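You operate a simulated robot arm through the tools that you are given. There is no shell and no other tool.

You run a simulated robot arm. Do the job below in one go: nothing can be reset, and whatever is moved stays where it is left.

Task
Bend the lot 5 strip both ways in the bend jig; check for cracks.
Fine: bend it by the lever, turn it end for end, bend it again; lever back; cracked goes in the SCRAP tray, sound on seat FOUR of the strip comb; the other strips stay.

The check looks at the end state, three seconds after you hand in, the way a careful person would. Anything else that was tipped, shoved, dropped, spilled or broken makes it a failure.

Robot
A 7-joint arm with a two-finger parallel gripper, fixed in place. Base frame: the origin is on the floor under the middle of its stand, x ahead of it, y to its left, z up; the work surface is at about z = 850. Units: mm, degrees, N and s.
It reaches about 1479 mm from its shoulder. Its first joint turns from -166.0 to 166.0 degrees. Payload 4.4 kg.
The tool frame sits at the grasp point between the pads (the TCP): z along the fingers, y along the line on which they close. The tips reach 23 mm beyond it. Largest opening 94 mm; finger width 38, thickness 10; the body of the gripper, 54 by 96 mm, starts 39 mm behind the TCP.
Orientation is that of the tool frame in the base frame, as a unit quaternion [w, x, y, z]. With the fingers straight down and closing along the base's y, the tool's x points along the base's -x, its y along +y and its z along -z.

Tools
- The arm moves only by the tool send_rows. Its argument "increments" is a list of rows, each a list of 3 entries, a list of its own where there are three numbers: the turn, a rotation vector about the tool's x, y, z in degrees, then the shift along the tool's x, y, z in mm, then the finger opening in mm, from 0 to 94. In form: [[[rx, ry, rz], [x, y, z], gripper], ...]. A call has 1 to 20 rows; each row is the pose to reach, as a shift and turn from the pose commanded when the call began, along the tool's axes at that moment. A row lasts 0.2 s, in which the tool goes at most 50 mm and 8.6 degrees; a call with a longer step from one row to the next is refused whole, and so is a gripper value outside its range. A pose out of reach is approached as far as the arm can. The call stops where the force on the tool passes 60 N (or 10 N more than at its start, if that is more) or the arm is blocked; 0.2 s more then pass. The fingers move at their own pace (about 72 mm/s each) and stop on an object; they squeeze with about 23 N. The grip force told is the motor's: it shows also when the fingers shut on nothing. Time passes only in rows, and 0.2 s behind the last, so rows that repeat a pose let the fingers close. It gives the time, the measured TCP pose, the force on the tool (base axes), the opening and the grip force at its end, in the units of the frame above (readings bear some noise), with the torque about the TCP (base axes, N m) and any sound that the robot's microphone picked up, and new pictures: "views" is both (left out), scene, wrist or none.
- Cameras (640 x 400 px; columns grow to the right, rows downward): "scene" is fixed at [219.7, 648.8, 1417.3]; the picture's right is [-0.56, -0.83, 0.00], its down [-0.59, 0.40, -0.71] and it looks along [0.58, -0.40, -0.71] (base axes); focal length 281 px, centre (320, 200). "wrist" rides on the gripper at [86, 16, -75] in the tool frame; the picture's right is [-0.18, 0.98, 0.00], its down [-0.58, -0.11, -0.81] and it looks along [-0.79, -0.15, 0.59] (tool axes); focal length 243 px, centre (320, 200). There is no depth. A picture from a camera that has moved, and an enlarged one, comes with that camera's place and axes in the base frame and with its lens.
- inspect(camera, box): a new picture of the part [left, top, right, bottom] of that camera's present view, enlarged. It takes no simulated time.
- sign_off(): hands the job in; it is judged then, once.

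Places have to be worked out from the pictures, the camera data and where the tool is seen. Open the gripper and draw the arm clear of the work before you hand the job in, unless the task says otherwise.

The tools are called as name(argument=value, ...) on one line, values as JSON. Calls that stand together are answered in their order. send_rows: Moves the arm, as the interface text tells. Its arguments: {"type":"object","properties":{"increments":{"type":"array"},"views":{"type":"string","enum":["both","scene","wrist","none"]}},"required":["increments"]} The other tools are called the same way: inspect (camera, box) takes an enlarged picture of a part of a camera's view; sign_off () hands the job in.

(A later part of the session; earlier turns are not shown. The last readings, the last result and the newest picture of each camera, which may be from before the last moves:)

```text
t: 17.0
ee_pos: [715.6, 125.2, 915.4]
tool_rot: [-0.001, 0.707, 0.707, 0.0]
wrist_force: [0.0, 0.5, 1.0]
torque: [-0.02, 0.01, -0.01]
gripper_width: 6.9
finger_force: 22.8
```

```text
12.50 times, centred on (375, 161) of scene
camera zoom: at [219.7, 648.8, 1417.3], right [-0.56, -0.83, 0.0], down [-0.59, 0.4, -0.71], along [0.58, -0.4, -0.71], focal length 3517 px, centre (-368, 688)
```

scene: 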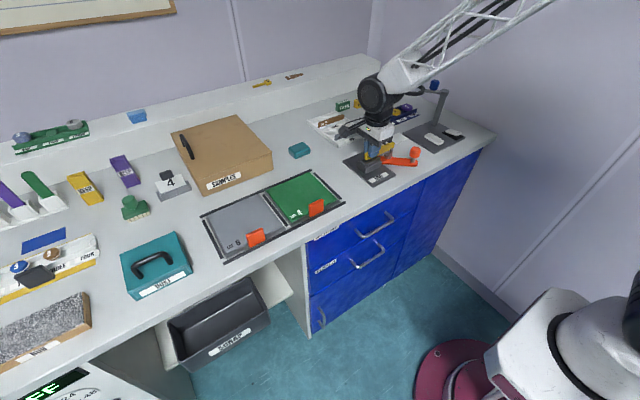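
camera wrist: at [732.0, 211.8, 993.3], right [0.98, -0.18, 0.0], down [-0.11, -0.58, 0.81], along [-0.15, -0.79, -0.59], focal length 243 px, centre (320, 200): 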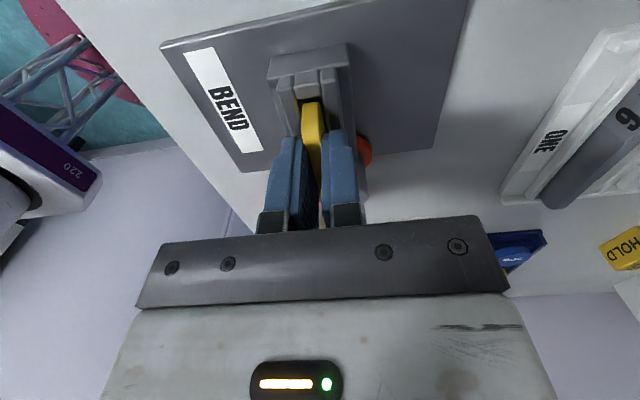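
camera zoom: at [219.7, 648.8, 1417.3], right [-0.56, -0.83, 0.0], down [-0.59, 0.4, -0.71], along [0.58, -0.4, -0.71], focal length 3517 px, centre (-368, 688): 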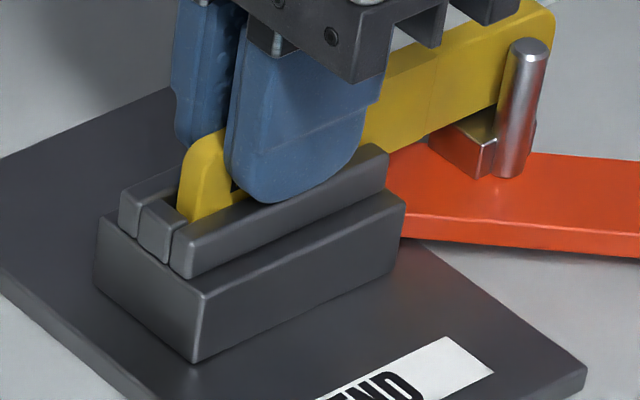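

send_rows(increments=[[[0, 0, 0], [0, 0, 0.6], 0], [[0, 0, 0], [0, 0, 1.2], 0], [[0, 0, 0], [0, 0, 1.2], 0], [[0, 0, 0], [0, 0, 1.2], 0]], views="none")

inspect(camera="scene", box=[350, 145, 400, 177])

inspect(camera="wrist", box=[270, 50, 370, 112])

```text
t: 18.0
ee_pos: [714.7, 126.0, 916.3]
tool_rot: [0.0, 0.707, 0.707, 0.0]
wrist_force: [-0.7, -1.1, 1.5]
torque: [-0.05, 0.03, -0.01]
gripper_width: 6.6
finger_force: 23.4
```

```text
12.50 times, centred on (375, 161) of scene
camera zoom: at [219.7, 648.8, 1417.3], right [-0.56, -0.83, 0.0], down [-0.59, 0.4, -0.71], along [0.58, -0.4, -0.71], focal length 3517 px, centre (-368, 688)
```

zoom: 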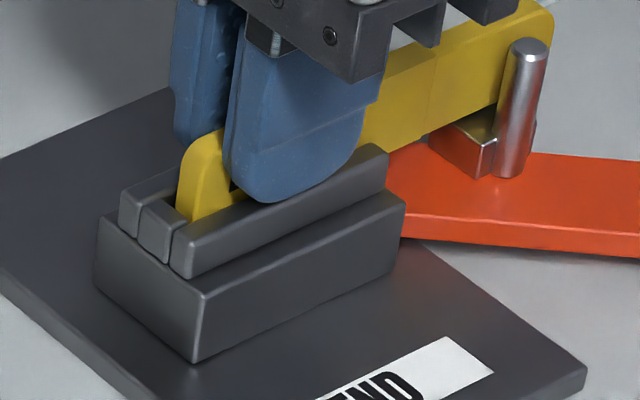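

```text
6.40 times, centred on (320, 81) of wrist
camera zoom: at [732.4, 211.6, 990.0], right [0.98, -0.18, 0.0], down [-0.11, -0.58, 0.81], along [-0.15, -0.79, -0.59], focal length 1553 px, centre (320, 962)
```

zoom: 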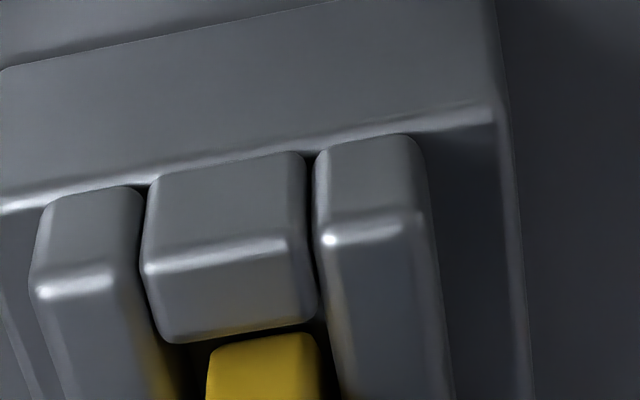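

The last step didn't move the fingers visibly and the vertical force is creeping up (−0.6, 1.0, 1.5). One more small step will confirm the strip is on the slot floor.

send_rows(increments=[[[0, 0, 0], [0, 0, 0.8], 0], [[0, 0, 0], [0, 0, 0.8], 0], [[0, 0, 0], [0, 0, 0.8], 0]], views="none")

inspect(camera="scene", box=[350, 145, 400, 177])

```text
t: 18.8
ee_pos: [715.5, 125.1, 915.2]
tool_rot: [0.0, 0.706, 0.708, 0.0]
wrist_force: [-14.1, 5.3, 23.1]
torque: [-0.07, 0.47, -0.18]
gripper_width: 6.9
finger_force: 22.8
```

```text
12.50 times, centred on (375, 161) of scene
camera zoom: at [219.7, 648.8, 1417.3], right [-0.56, -0.83, 0.0], down [-0.59, 0.4, -0.71], along [0.58, -0.4, -0.71], focal length 3517 px, centre (-368, 688)
```

zoom: 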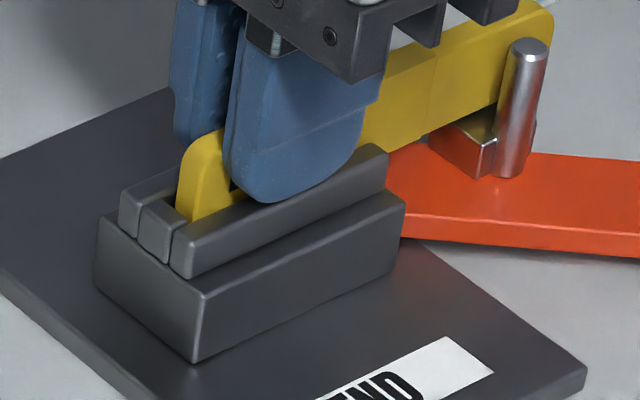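

The strip is firmly on the slot floor (23 N up). I'll back off 0.9 mm to unload it, then slide it 2 mm toward the end stop.

send_rows(increments=[[[0, 0, 0], [0, 0, -0.9], 0], [[0, 0, 0], [1, 0, -0.9], 0], [[0, 0, 0], [2, 0, -0.9], 0], [[0, 0, 0], [2, 0, -0.9], 0]], views="none")

inspect(camera="wrist", box=[270, 50, 370, 112])

```text
t: 19.8
ee_pos: [715.7, 126.6, 913.7]
tool_rot: [0.0, 0.707, 0.707, 0.0]
wrist_force: [-1.1, -16.0, 19.9]
torque: [-0.76, 0.19, 0.11]
gripper_width: 6.7
finger_force: 22.6
```

```text
6.40 times, centred on (320, 81) of wrist
camera zoom: at [732.8, 212.7, 990.1], right [0.98, -0.18, 0.0], down [-0.11, -0.58, 0.81], along [-0.15, -0.79, -0.59], focal length 1553 px, centre (320, 962)
```

zoom: 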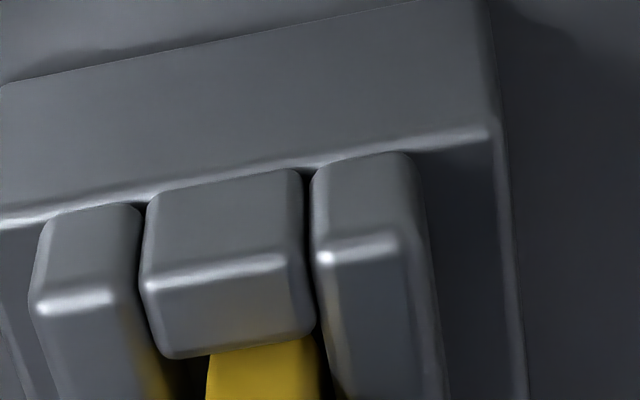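

The strip now appears to touch the stop (−16 N in y), with some vertical load remaining. I'll relax slightly in both directions before releasing.

send_rows(increments=[[[0, 0, 0], [-0.6, 0, -0.6], 0], [[0, 0, 0], [-0.6, 0, -1.2], 0], [[0, 0, 0], [-0.6, 0, -1.2], 0]], views="none")

```text
t: 20.6
ee_pos: [714.0, 126.9, 916.1]
tool_rot: [0.0, 0.707, 0.707, 0.0]
wrist_force: [1.1, 3.2, 5.3]
torque: [0.09, -0.09, 0.06]
gripper_width: 6.8
finger_force: 22.9
```

Loads are down to about 5 N. I'll open the fingers gently to release the strip, staying at this height.

send_rows(increments=[[[0, 0, 0], [0, 0, -0.3], 9], [[0, 0, 0], [0, 0, -0.3], 14], [[0, 0, 0], [0, 0, -0.3], 22], [[0, 0, 0], [0, 0, -0.3], 24]], views="both")

inspect(camera="wrist", box=[240, 60, 400, 160])

inspect(camera="scene", box=[340, 140, 420, 190])

```text
t: 21.6
ee_pos: [715.4, 127.4, 915.5]
tool_rot: [0.0, 0.707, 0.707, -0.001]
wrist_force: [0.3, -0.7, -0.1]
torque: [0.0, -0.03, 0.0]
gripper_width: 23.7
finger_force: 0.1
camera wrist: at [732.0, 212.6, 990.9], right [0.98, -0.18, 0.0], down [-0.11, -0.58, 0.81], along [-0.15, -0.79, -0.59], focal length 243 px, centre (320, 200)
```

scene: 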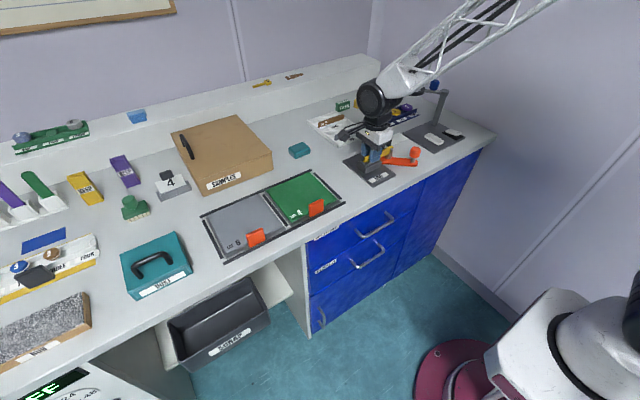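
wrist: 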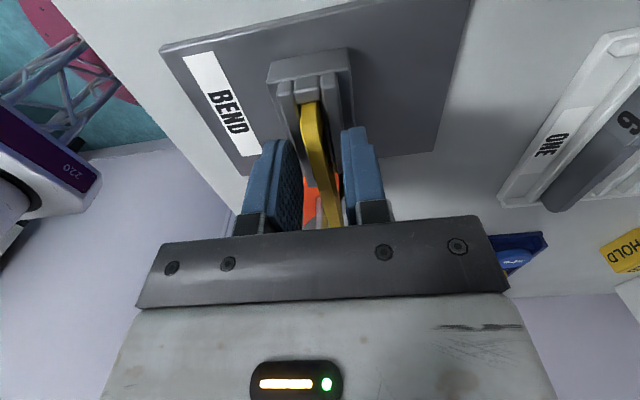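

```text
4.00 times, centred on (320, 110) of wrist
camera zoom: at [732.0, 212.6, 990.9], right [0.98, -0.18, 0.0], down [-0.11, -0.58, 0.81], along [-0.15, -0.79, -0.59], focal length 970 px, centre (320, 560)
```

zoom: 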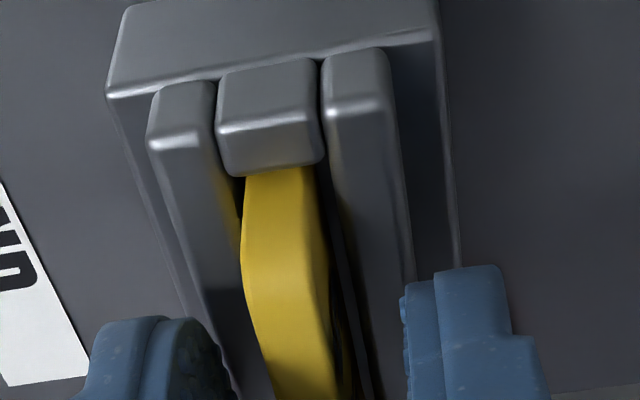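

```text
8.00 times, centred on (380, 165) of scene
camera zoom: at [219.7, 648.8, 1417.3], right [-0.56, -0.83, 0.0], down [-0.59, 0.4, -0.71], along [0.58, -0.4, -0.71], focal length 2251 px, centre (-160, 480)
```

zoom: 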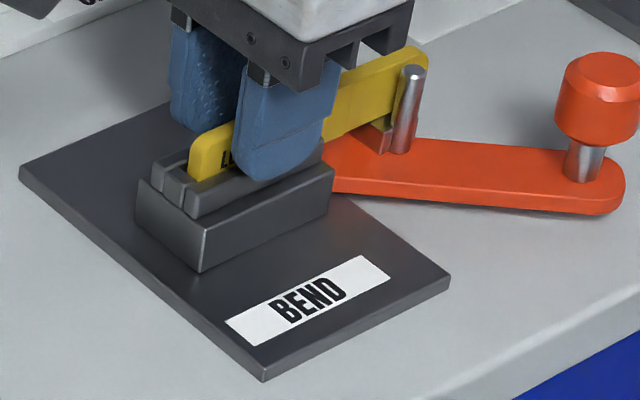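

The strip is standing upright in the slot against the stop. I'll raise straight up off it, then check it again.

send_rows(increments=[[[0, 0, 0], [0, 0, -8], 24], [[0, 0, 0], [0, 0, -30], 24], [[0, 0, 0], [0, 0, -60], 30], [[0, 0, 0], [0, 0, -95], 40], [[0, 0, 0], [0, 0, -95], 46]], views="both")

inspect(camera="wrist", box=[230, 0, 430, 125])

inspect(camera="scene", box=[340, 140, 420, 190])

```text
t: 22.8
ee_pos: [716.3, 127.8, 1010.7]
tool_rot: [0.0, 0.708, 0.707, 0.0]
wrist_force: [0.6, 0.2, 0.0]
torque: [-0.02, -0.03, -0.02]
gripper_width: 46.0
finger_force: 0.1
camera wrist: at [732.5, 212.7, 1086.3], right [0.98, -0.18, 0.0], down [-0.11, -0.58, 0.81], along [-0.15, -0.79, -0.59], focal length 243 px, centre (320, 200)
```

scene: 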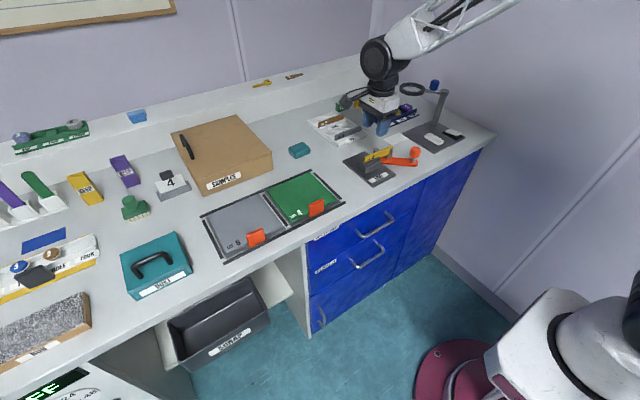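
wrist: 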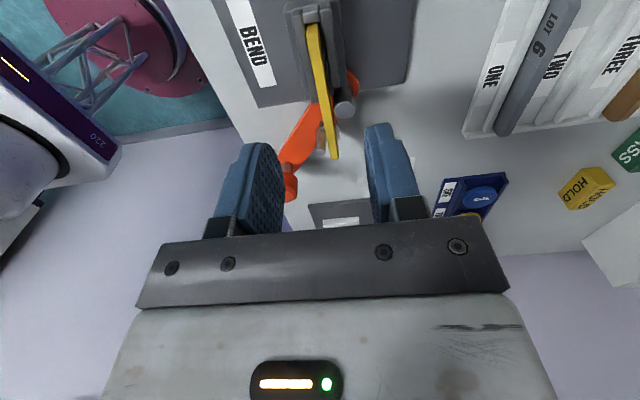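

```text
3.20 times, centred on (330, 62) of wrist
camera zoom: at [732.5, 212.7, 1086.3], right [0.98, -0.18, 0.0], down [-0.11, -0.58, 0.81], along [-0.15, -0.79, -0.59], focal length 776 px, centre (288, 640)
```

zoom: 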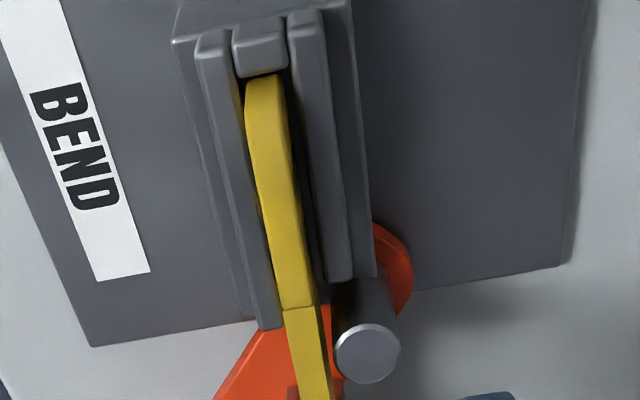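

```text
8.00 times, centred on (380, 165) of scene
camera zoom: at [219.7, 648.8, 1417.3], right [-0.56, -0.83, 0.0], down [-0.59, 0.4, -0.71], along [0.58, -0.4, -0.71], focal length 2251 px, centre (-160, 480)
```

zoom: 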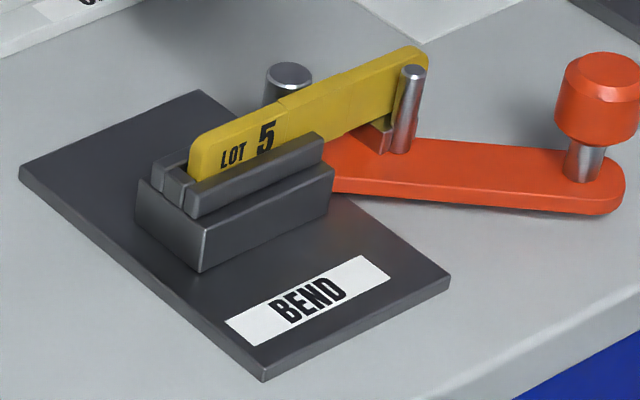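

The strip stands upright in the jig, passing between the lever pin and the post. Now I'll turn the tool about −137° and move above the orange knob at about (650, 3), with the camera outboard looking at the jig.

send_rows(increments=[[[0, 0, -8.1], [-7, -4, 0], 50], [[0, 0, -16.2], [-15, -8, 0], 55], [[0, 0, -24.3], [-22, -12, 0], 60], [[0, 0, -32.4], [-29, -16, 0], 64], [[0, 0, -40.5], [-37, -20, 0], 64], [[0, 0, -48.6], [-44, -23, 0], 64], [[0, 0, -56.7], [-51, -27, 0], 64], [[0, 0, -64.8], [-59, -31, 0], 64], [[0, 0, -72.9], [-66, -35, 0], 64], [[0, 0, -81], [-73, -39, 0], 64], [[0, 0, -89.1], [-81, -43, 0], 64], [[0, 0, -97.2], [-88, -47, 0], 64], [[0, 0, -105.3], [-95, -51, 0], 64], [[0, 0, -113.4], [-103, -55, 0], 64], [[0, 0, -121.5], [-110, -58, 0], 64], [[0, 0, -129.6], [-117, -62, 0], 64], [[0, 0, -137], [-124.5, -66, 0], 64], [[0, 0, -137], [-124.5, -66, 0], 64], [[0, 0, -137], [-124.5, -66, 0], 64]], views="both")

```text
t: 26.8
ee_pos: [650.0, 1.8, 1011.0]
tool_rot: [0.0, -0.399, 0.917, 0.0]
wrist_force: [-1.3, -0.7, 0.5]
torque: [-0.04, 0.01, 0.01]
gripper_width: 64.0
finger_force: 0.0
camera wrist: at [579.2, -50.6, 1086.4], right [-0.59, 0.8, 0.0], down [0.48, 0.35, 0.81], along [0.65, 0.48, -0.59], focal length 243 px, centre (320, 200)
```

scene: 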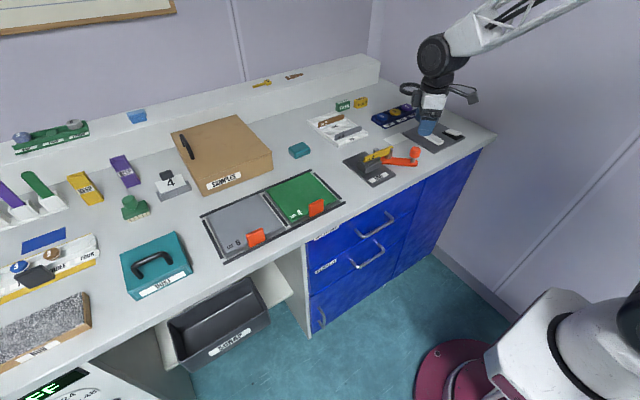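
wrist: 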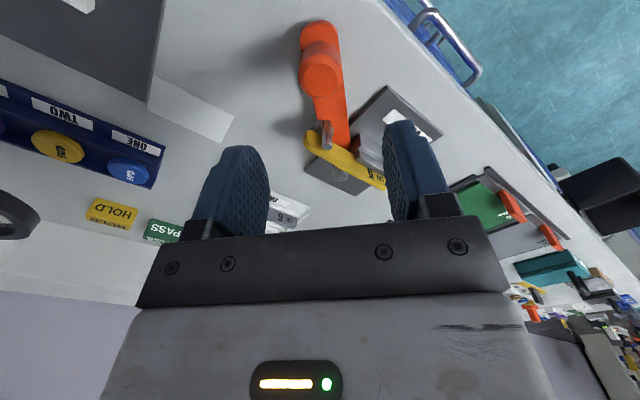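

The knob is centred under the gripper at about (648, 2). I'll lower around it with the fingers open 64, then narrow to a loose cage of about 40.

send_rows(increments=[[[0, 0, 0], [0, 0, 35], 64], [[0, 0, 0], [0, 0, 70], 64], [[0, 0, 0], [0, 0, 90], 64], [[0, 0, 0], [0, 0, 104], 64], [[0, 0, 0], [0, 0, 104], 50], [[0, 0, 0], [0, 0, 104], 42], [[0, 0, 0], [0, 0, 104], 42]], views="both")

inspect(camera="scene", box=[350, 130, 450, 195])

inspect(camera="wrist", box=[220, 100, 420, 225])

```text
t: 28.4
ee_pos: [648.8, 3.3, 907.5]
tool_rot: [0.0, -0.399, 0.917, 0.0]
wrist_force: [-0.1, 0.0, 1.2]
torque: [-0.01, -0.02, -0.01]
gripper_width: 42.2
finger_force: 0.1
camera wrist: at [578.8, -49.2, 982.2], right [-0.59, 0.81, 0.0], down [0.48, 0.35, 0.81], along [0.65, 0.48, -0.59], focal length 243 px, centre (320, 200)
```

scene: 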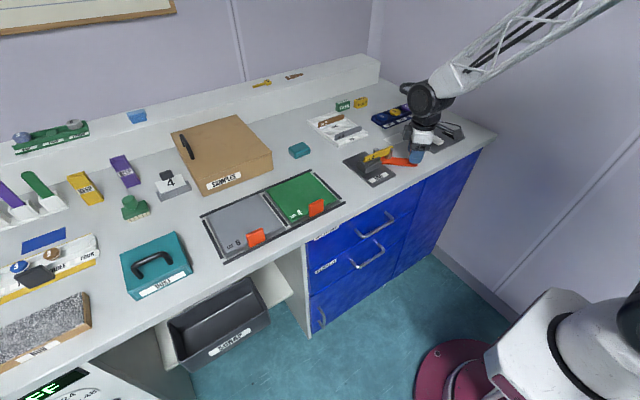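
wrist: 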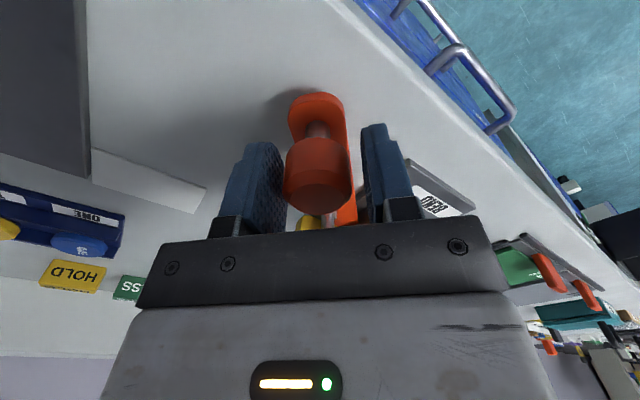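

```text
6.15 times, centred on (400, 162) of scene
camera zoom: at [219.7, 648.8, 1417.3], right [-0.56, -0.83, 0.0], down [-0.59, 0.4, -0.71], along [0.58, -0.4, -0.71], focal length 1731 px, centre (-172, 431)
```

zoom: 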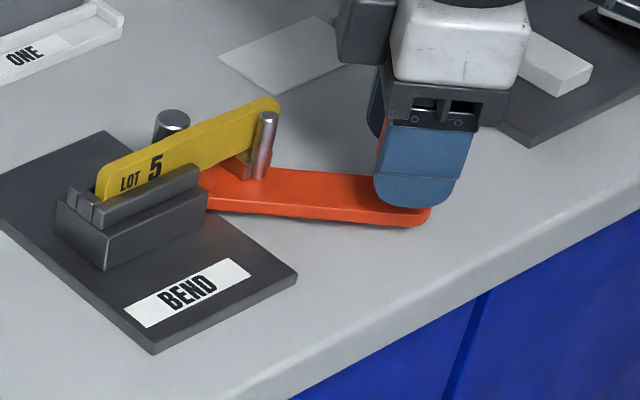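

```text
3.20 times, centred on (320, 162) of wrist
camera zoom: at [578.8, -49.2, 982.2], right [-0.59, 0.81, 0.0], down [0.48, 0.35, 0.81], along [0.65, 0.48, -0.59], focal length 776 px, centre (320, 320)
```

zoom: 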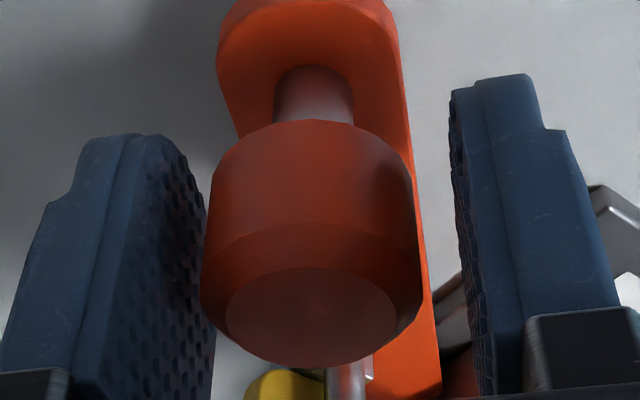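

The knob is caged loosely between the fingers, and the camera faces the jig. I'll swing the lever along its arc (pivot at (731, 90), radius about 121) by 15° first, watching the forces.

send_rows(increments=[[[0, 0, -3], [-0.2, -6.3, 0], 42], [[0, 0, -6], [-0.7, -12.7, 0], 42], [[0, 0, -9], [-1.5, -18.9, 0], 42], [[0, 0, -12], [-2.6, -25.2, 0], 42], [[0, 0, -15], [-4.1, -31.3, 0], 42], [[0, 0, -15], [-4.1, -31.3, 0], 42]], views="both")

inspect(camera="scene", box=[350, 130, 450, 195])

```text
t: 29.8
ee_pos: [675.2, -15.6, 907.5]
tool_rot: [0.0, -0.514, 0.858, -0.001]
wrist_force: [-1.1, -0.2, -0.7]
torque: [-0.03, 0.0, 0.01]
gripper_width: 42.1
finger_force: 0.1
camera wrist: at [620.8, -85.0, 982.3], right [-0.78, 0.62, 0.0], down [0.37, 0.46, 0.81], along [0.5, 0.63, -0.59], focal length 243 px, centre (320, 200)
```

scene: 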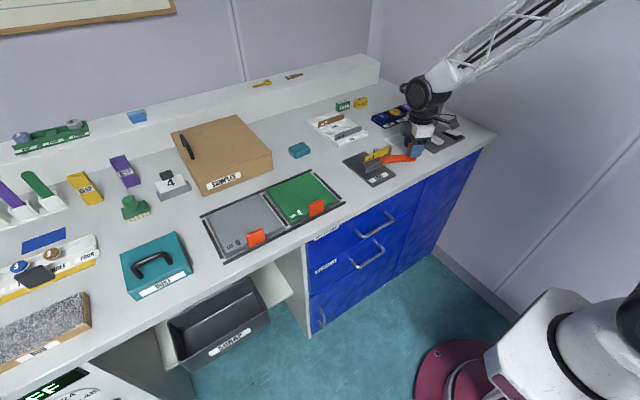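
wrist: 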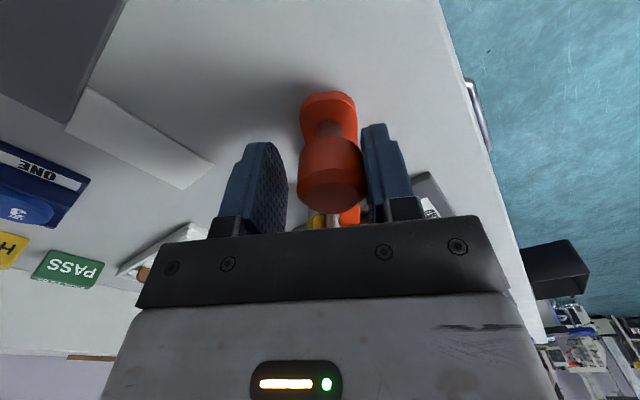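

```text
6.15 times, centred on (400, 162) of scene
camera zoom: at [219.7, 648.8, 1417.3], right [-0.56, -0.83, 0.0], down [-0.59, 0.4, -0.71], along [0.58, -0.4, -0.71], focal length 1731 px, centre (-172, 431)
```

zoom: 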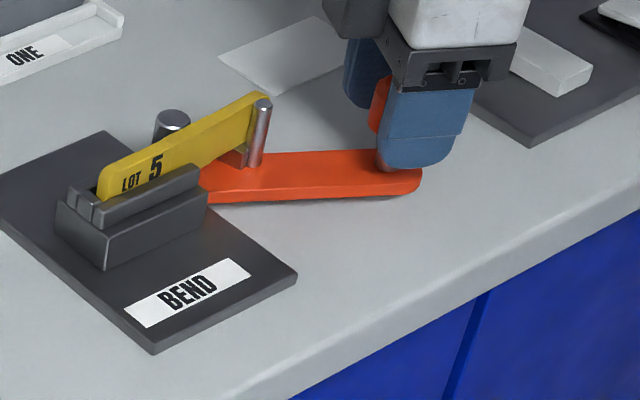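

The lever moves freely and the pin has reached the strip. Continuing 15° further along the arc.

send_rows(increments=[[[0, 0, -3], [-0.2, -6.3, 0], 42], [[0, 0, -6], [-0.7, -12.7, 0], 42], [[0, 0, -9], [-1.5, -18.9, 0], 42], [[0, 0, -12], [-2.6, -25.2, 0], 42], [[0, 0, -15], [-4.1, -31.3, 0], 42], [[0, 0, -15], [-4.1, -31.3, 0], 42]], views="both")

inspect(camera="scene", box=[350, 130, 450, 195])

```text
t: 31.2
ee_pos: [704.6, -26.7, 908.2]
tool_rot: [0.0, -0.622, 0.783, -0.001]
wrist_force: [-0.4, 0.4, -0.5]
torque: [0.04, 0.03, 0.0]
gripper_width: 42.4
finger_force: 0.7
camera wrist: at [670.4, -107.8, 982.3], right [-0.92, 0.4, 0.0], down [0.24, 0.54, 0.81], along [0.32, 0.74, -0.59], focal length 243 px, centre (320, 200)
```

scene: 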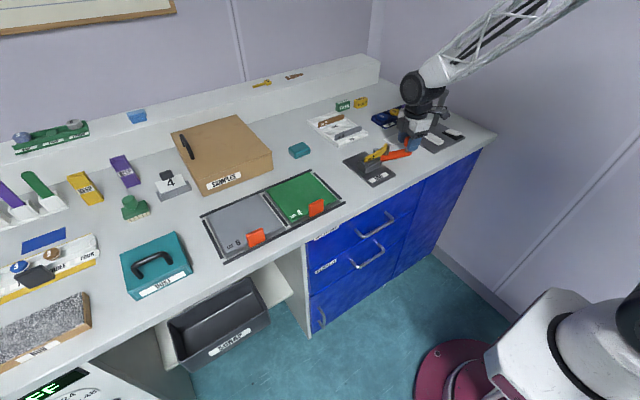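
wrist: 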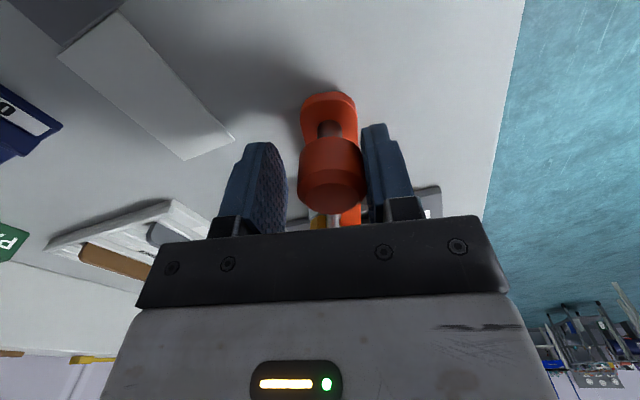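

```text
6.15 times, centred on (400, 162) of scene
camera zoom: at [219.7, 648.8, 1417.3], right [-0.56, -0.83, 0.0], down [-0.59, 0.4, -0.71], along [0.58, -0.4, -0.71], focal length 1731 px, centre (-172, 431)
```

zoom: 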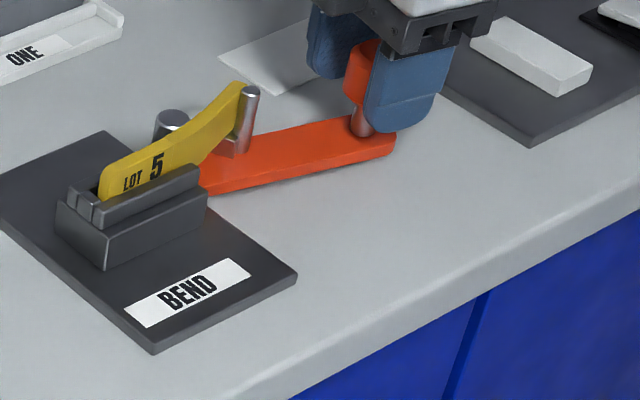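

The strip is bending at its middle section, with low force and no sound so far. Continuing another 15°.

send_rows(increments=[[[0, 0, -3], [-0.2, -6.3, 0], 42], [[0, 0, -6], [-0.7, -12.7, 0], 42], [[0, 0, -9], [-1.5, -18.9, 0], 42], [[0, 0, -12], [-2.6, -25.2, 0], 42], [[0, 0, -15], [-4.1, -31.3, 0], 42], [[0, 0, -15], [-4.1, -31.3, 0], 42]], views="both")

inspect(camera="scene", box=[350, 130, 450, 195])

```text
t: 32.6
ee_pos: [736.5, -30.2, 906.8]
tool_rot: [0.001, 0.719, -0.695, 0.001]
wrist_force: [-0.2, -0.5, -1.3]
torque: [0.0, -0.03, -0.03]
gripper_width: 42.4
finger_force: 0.1
camera wrist: at [724.1, -117.8, 982.3], right [-0.99, 0.15, 0.0], down [0.09, 0.58, 0.81], along [0.12, 0.8, -0.59], focal length 243 px, centre (320, 200)
```

scene: 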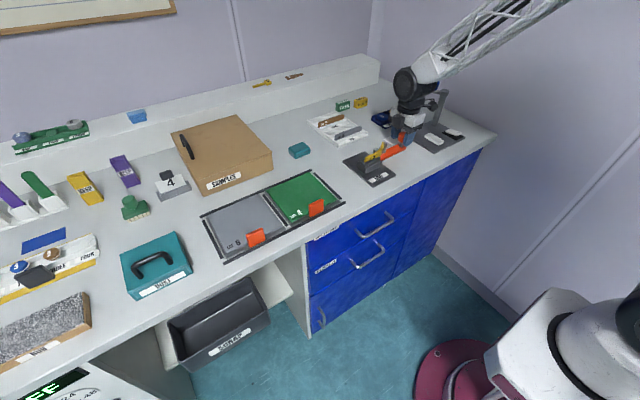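
wrist: 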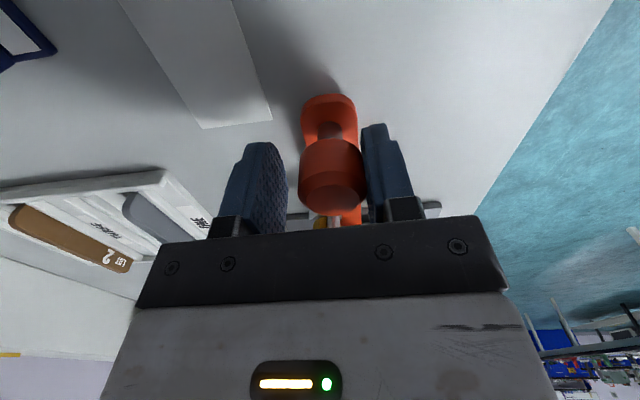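

```text
6.15 times, centred on (400, 162) of scene
camera zoom: at [219.7, 648.8, 1417.3], right [-0.56, -0.83, 0.0], down [-0.59, 0.4, -0.71], along [0.58, -0.4, -0.71], focal length 1731 px, centre (-172, 431)
```

zoom: 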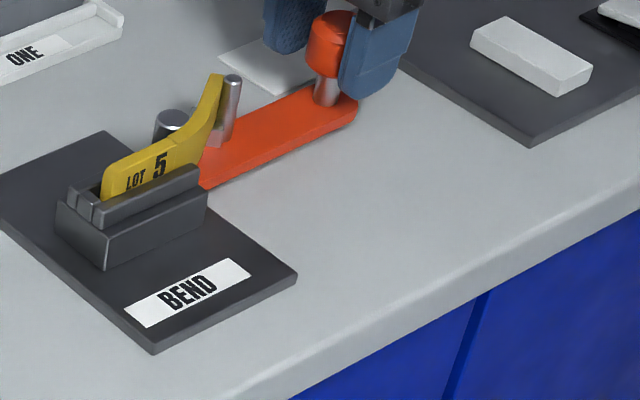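

The strip is bent roughly 40° with no crack sound yet. I'll continue another 15°, watching for the lever's end stop.

send_rows(increments=[[[0, 0, -3], [-0.2, -6.3, 0], 42], [[0, 0, -6], [-0.7, -12.7, 0], 42], [[0, 0, -9], [-1.5, -18.9, 0], 42], [[0, 0, -12], [-2.6, -25.2, 0], 42], [[0, 0, -15], [-4.1, -31.3, 0], 42], [[0, 0, -15], [-4.1, -31.3, 0], 42]], views="both")

inspect(camera="scene", box=[350, 130, 450, 195])

```text
t: 34.0
ee_pos: [767.5, -24.2, 907.2]
tool_rot: [0.0, 0.804, -0.595, 0.0]
wrist_force: [-1.5, -0.6, -0.1]
torque: [0.01, -0.02, 0.0]
gripper_width: 42.7
finger_force: 0.9
camera wrist: at [777.9, -112.1, 982.0], right [-0.99, -0.11, 0.0], down [-0.07, 0.59, 0.81], along [-0.09, 0.8, -0.59], focal length 243 px, centre (320, 200)
```

scene: 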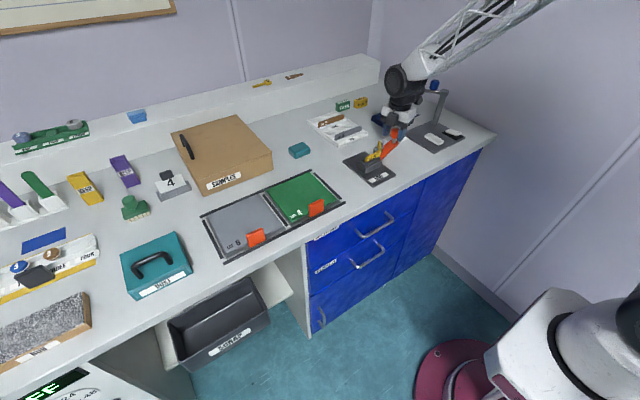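
wrist: 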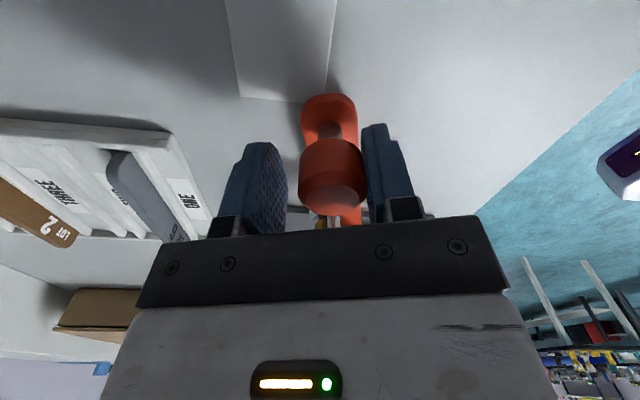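

```text
6.15 times, centred on (400, 162) of scene
camera zoom: at [219.7, 648.8, 1417.3], right [-0.56, -0.83, 0.0], down [-0.59, 0.4, -0.71], along [0.58, -0.4, -0.71], focal length 1731 px, centre (-172, 431)
```

zoom: 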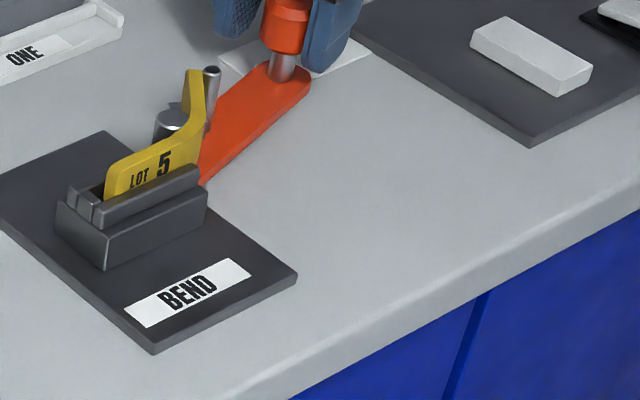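

Still low force and no end stop. Continuing another 15°.

send_rows(increments=[[[0, 0, -3], [-0.2, -6.3, 0], 42], [[0, 0, -6], [-0.7, -12.7, 0], 42], [[0, 0, -9], [-1.5, -18.9, 0], 42], [[0, 0, -12], [-2.6, -25.2, 0], 42], [[0, 0, -15], [-4.1, -31.3, 0], 42], [[0, 0, -15], [-4.1, -31.3, 0], 42]], views="both")

inspect(camera="scene", box=[350, 120, 450, 185])

```text
t: 35.4
ee_pos: [796.2, -12.7, 906.8]
tool_rot: [0.0, 0.874, -0.485, 0.0]
wrist_force: [-0.8, -0.7, 0.5]
torque: [0.02, 0.02, -0.01]
gripper_width: 42.5
finger_force: 0.2
camera wrist: at [828.8, -93.9, 982.0], right [-0.93, -0.37, 0.0], down [-0.22, 0.55, 0.81], along [-0.29, 0.75, -0.59], focal length 243 px, centre (320, 200)
```

scene: 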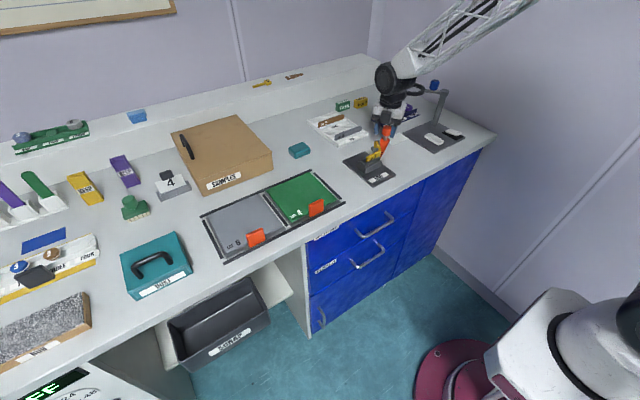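
wrist: 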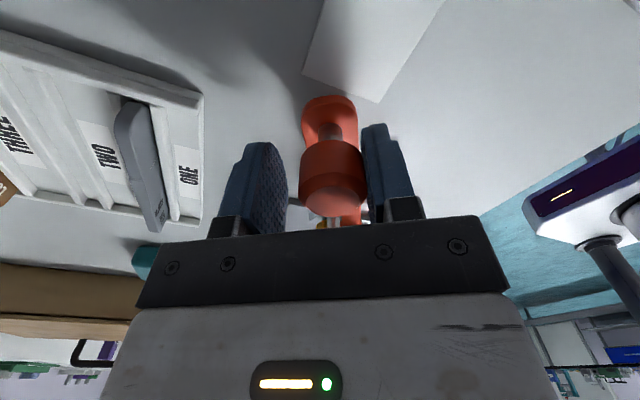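

```text
6.15 times, centred on (400, 152) of scene
camera zoom: at [219.7, 648.8, 1417.3], right [-0.56, -0.83, 0.0], down [-0.59, 0.4, -0.71], along [0.58, -0.4, -0.71], focal length 1731 px, centre (-172, 492)
```

zoom: 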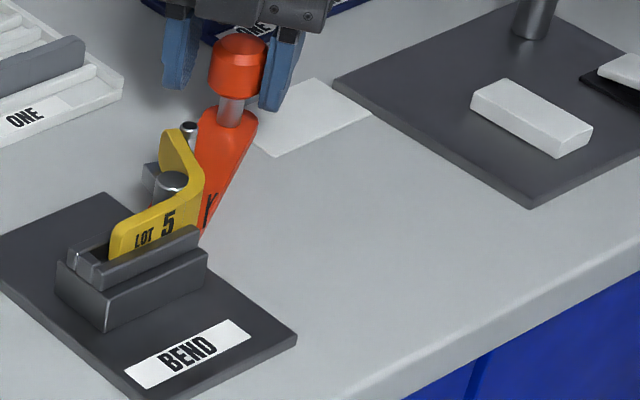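

There's a dark mark near the bend now; I'll zoom in on it.

inspect(camera="scene", box=[366, 136, 396, 166])

inspect(camera="wrist", box=[290, 180, 380, 236])

```text
13.33 times, centred on (381, 151) of scene
camera zoom: at [219.7, 648.8, 1417.3], right [-0.56, -0.83, 0.0], down [-0.59, 0.4, -0.71], along [0.58, -0.4, -0.71], focal length 3751 px, centre (-493, 853)
```

zoom: 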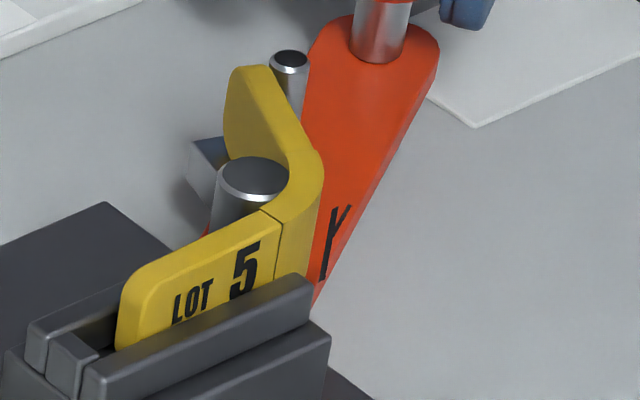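

```text
7.11 times, centred on (335, 208) of wrist
camera zoom: at [828.8, -93.9, 982.0], right [-0.93, -0.37, 0.0], down [-0.22, 0.55, 0.81], along [-0.29, 0.75, -0.59], focal length 1725 px, centre (213, 143)
```

zoom: 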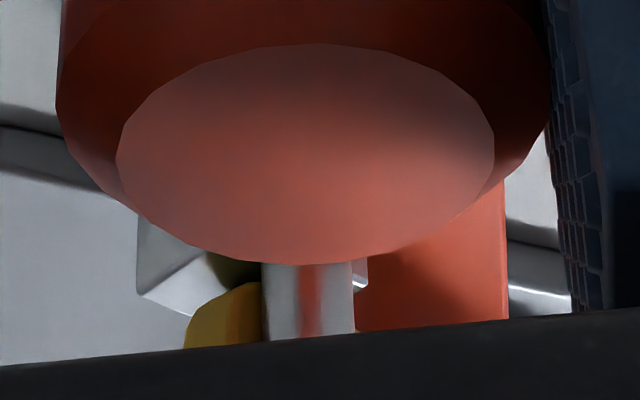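

A Y-shaped dark line has appeared by the outer side of the bend, which may be a crack. I'll examine it properly after the bend. First I'll continue in smaller steps to see whether the lever has an end stop.

send_rows(increments=[[[0, 0, -2], [-0.1, -4.2, 0], 42], [[0, 0, -4], [-0.3, -8.4, 0], 42], [[0, 0, -6], [-0.7, -12.7, 0], 42], [[0, 0, -8], [-1.2, -16.8, 0], 42], [[0, 0, -10], [-1.8, -21, 0], 42], [[0, 0, -10], [-1.8, -21, 0], 42]], views="both")

inspect(camera="scene", box=[360, 130, 408, 162])

```text
t: 36.8
ee_pos: [811.8, 0.5, 906.5]
tool_rot: [0.001, 0.913, -0.407, -0.001]
wrist_force: [-38.3, -12.7, 2.1]
torque: [0.09, 0.14, -0.41]
gripper_width: 58.3
finger_force: 18.5
camera wrist: at [858.1, -74.6, 981.3], right [-0.85, -0.52, 0.0], down [-0.31, 0.5, 0.81], along [-0.42, 0.69, -0.59], focal length 243 px, centre (320, 200)
```

scene: 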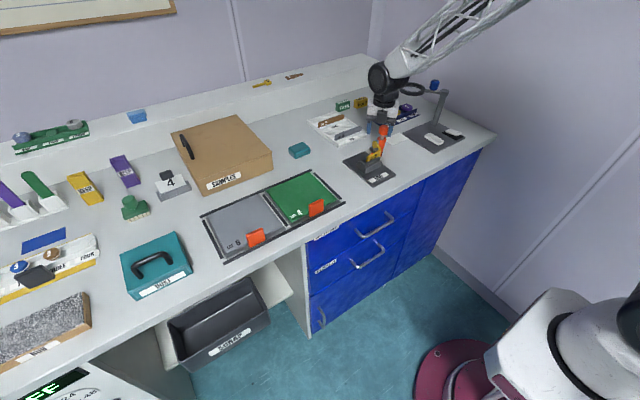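
wrist: 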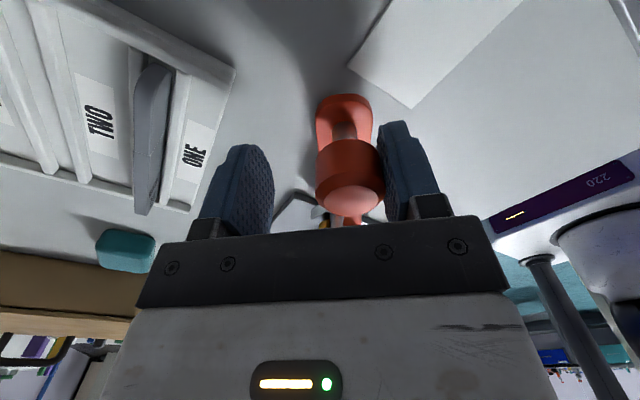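

```text
12.50 times, centred on (384, 146) of scene
camera zoom: at [219.7, 648.8, 1417.3], right [-0.56, -0.83, 0.0], down [-0.59, 0.4, -0.71], along [0.58, -0.4, -0.71], focal length 3517 px, centre (-480, 875)
```

zoom: 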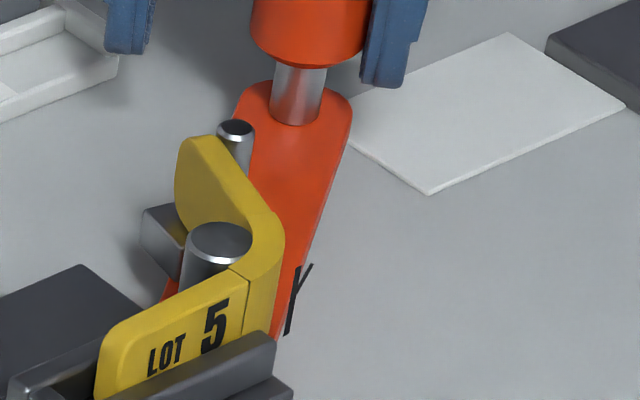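

The lever hit its end stop (38 N), so the first bend is complete, and the Y-shaped mark stands at the outside of the bend. Now I'll bring the lever back along the arc, 45° first.

send_rows(increments=[[[0, 0, 5], [-0.5, 10.5, 0], 42], [[0, 0, 10], [-1.8, 21, 0], 42], [[0, 0, 15], [-4.1, 31.3, 0], 42], [[0, 0, 20], [-7.3, 41.4, 0], 42], [[0, 0, 25], [-11.3, 51.1, 0], 42], [[0, 0, 30], [-16.2, 60.5, 0], 42], [[0, 0, 35], [-21.9, 69.4, 0], 42], [[0, 0, 40], [-28.3, 77.8, 0], 42], [[0, 0, 45], [-35.4, 85.6, 0], 42], [[0, 0, 45], [-35.4, 85.6, 0], 42]], views="both")

inspect(camera="scene", box=[350, 130, 420, 175])

```text
t: 39.0
ee_pos: [725.9, -29.6, 907.1]
tool_rot: [0.0, -0.687, 0.726, 0.001]
wrist_force: [-0.1, 0.3, 0.5]
torque: [-0.01, -0.03, 0.03]
gripper_width: 42.4
finger_force: 0.1
camera wrist: at [705.2, -115.5, 982.1], right [-0.97, 0.24, 0.0], down [0.14, 0.57, 0.81], along [0.19, 0.78, -0.59], focal length 243 px, centre (320, 200)
```

scene: 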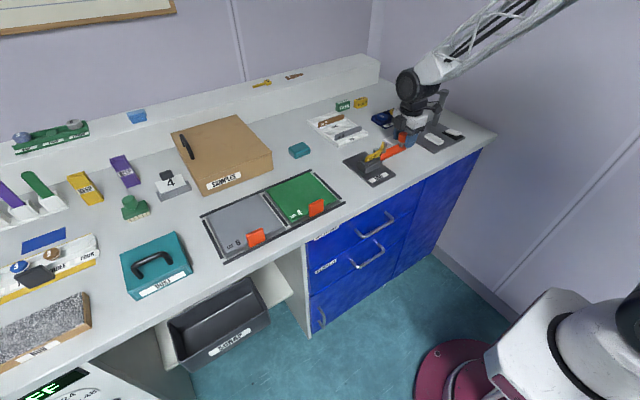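
wrist: 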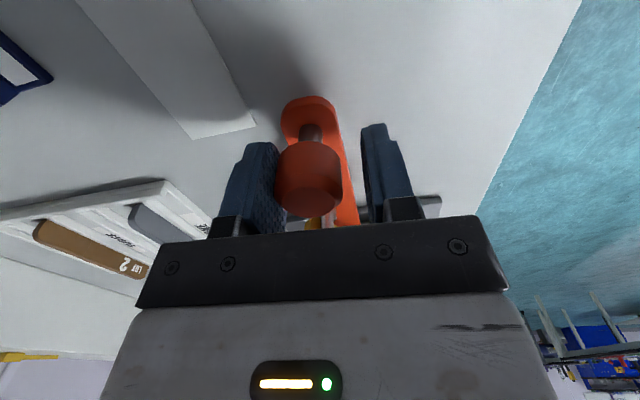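

```text
8.89 times, centred on (385, 152) of scene
camera zoom: at [219.7, 648.8, 1417.3], right [-0.56, -0.83, 0.0], down [-0.59, 0.4, -0.71], along [0.58, -0.4, -0.71], focal length 2501 px, centre (-258, 622)
```

zoom: 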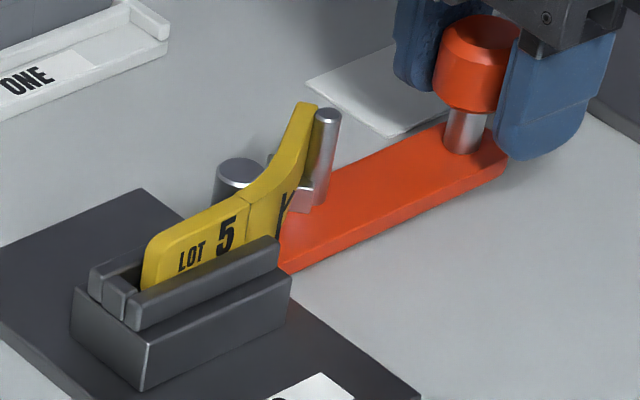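

The strip springs back as the lever returns, and the crack-like mark stays visible at the neck. Bringing the lever the rest of the way to its starting position.

send_rows(increments=[[[0, 0, 5], [-0.5, 10.5, 0], 42], [[0, 0, 10], [-1.8, 21, 0], 42], [[0, 0, 15], [-4.1, 31.3, 0], 42], [[0, 0, 20], [-7.3, 41.4, 0], 42], [[0, 0, 25], [-11.3, 51.1, 0], 42], [[0, 0, 30], [-16.2, 60.5, 0], 42], [[0, 0, 35], [-21.9, 69.4, 0], 42], [[0, 0, 40], [-28.3, 77.8, 0], 42], [[0, 0, 40], [-28.3, 77.8, 0], 42]], views="both")

inspect(camera="scene", box=[350, 130, 450, 195])

inspect(camera="wrist", box=[220, 80, 420, 205])

```text
t: 41.0
ee_pos: [649.9, 2.1, 905.5]
tool_rot: [-0.001, -0.398, 0.917, -0.001]
wrist_force: [-0.2, -0.3, -0.5]
torque: [0.06, -0.03, 0.0]
gripper_width: 42.1
finger_force: 0.2
camera wrist: at [578.5, -50.6, 981.1], right [-0.59, 0.81, 0.0], down [0.48, 0.35, 0.81], along [0.65, 0.48, -0.59], focal length 243 px, centre (320, 200)
```

scene: 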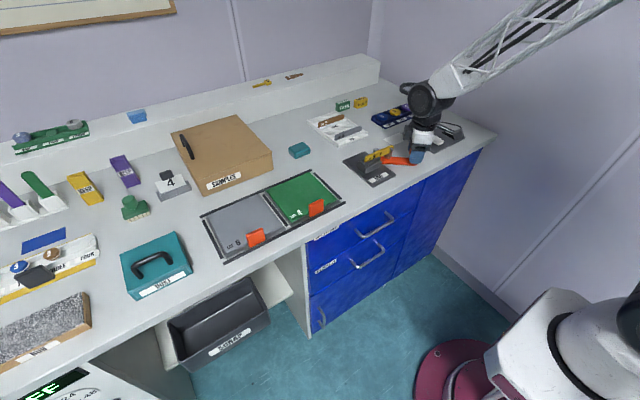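
wrist: 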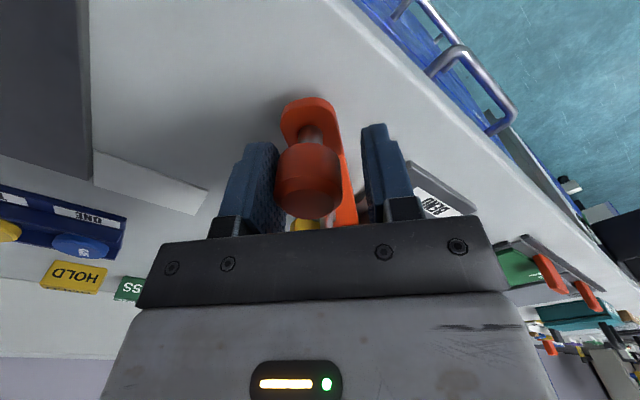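

```text
6.15 times, centred on (400, 162) of scene
camera zoom: at [219.7, 648.8, 1417.3], right [-0.56, -0.83, 0.0], down [-0.59, 0.4, -0.71], along [0.58, -0.4, -0.71], focal length 1731 px, centre (-172, 431)
```

zoom: 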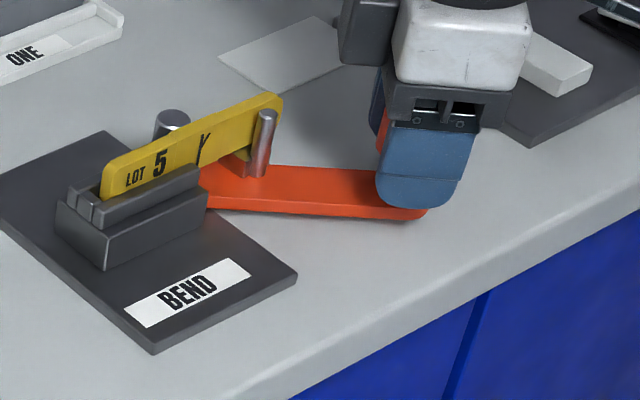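

```text
3.20 times, centred on (320, 142) of wrist
camera zoom: at [578.5, -50.6, 981.1], right [-0.59, 0.81, 0.0], down [0.48, 0.35, 0.81], along [0.65, 0.48, -0.59], focal length 776 px, centre (320, 384)
```

zoom: 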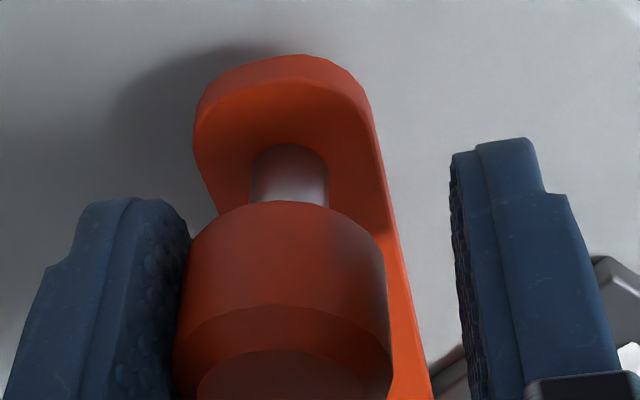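

The strip has sprung back straight and shows a clear Y-shaped dark crack at the neck that wasn't there before. The lever is about 2° short of its start, so I'll push it the rest of the way gently.

send_rows(increments=[[[0, 0, 1], [0, 2.1, 0], 42], [[0, 0, 2], [-0.1, 4.2, 0], 42], [[0, 0, 2.6], [-0.1, 5.5, 0], 42], [[0, 0, 2.6], [-0.1, 5.5, 0], 42]], views="none")

inspect(camera="scene", box=[350, 130, 450, 195])

inspect(camera="wrist", box=[220, 80, 420, 205])

```text
t: 42.0
ee_pos: [645.5, 5.6, 906.2]
tool_rot: [0.001, -0.378, 0.926, 0.0]
wrist_force: [0.3, 0.1, 0.4]
torque: [0.01, 0.02, -0.01]
gripper_width: 42.1
finger_force: 0.0
```

```text
6.15 times, centred on (400, 162) of scene
camera zoom: at [219.7, 648.8, 1417.3], right [-0.56, -0.83, 0.0], down [-0.59, 0.4, -0.71], along [0.58, -0.4, -0.71], focal length 1731 px, centre (-172, 431)
```

zoom: 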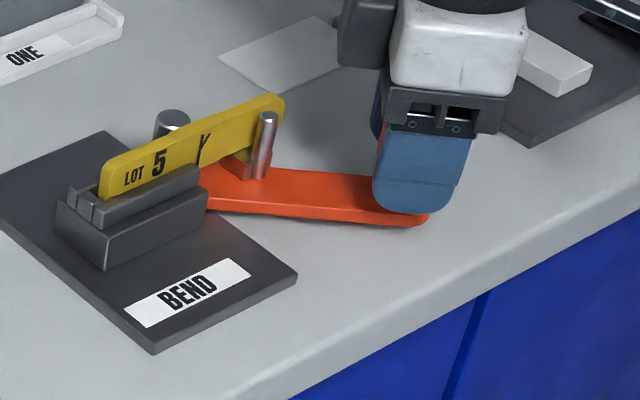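

```text
3.20 times, centred on (320, 142) of wrist
camera zoom: at [573.0, -43.1, 981.9], right [-0.56, 0.83, 0.0], down [0.49, 0.33, 0.81], along [0.67, 0.45, -0.59], focal length 776 px, centre (320, 384)
```

zoom: 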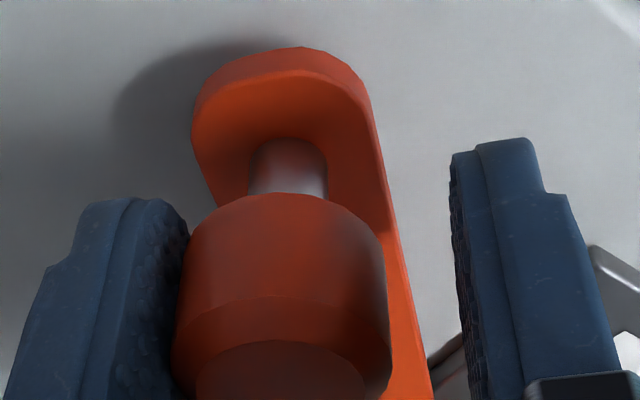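

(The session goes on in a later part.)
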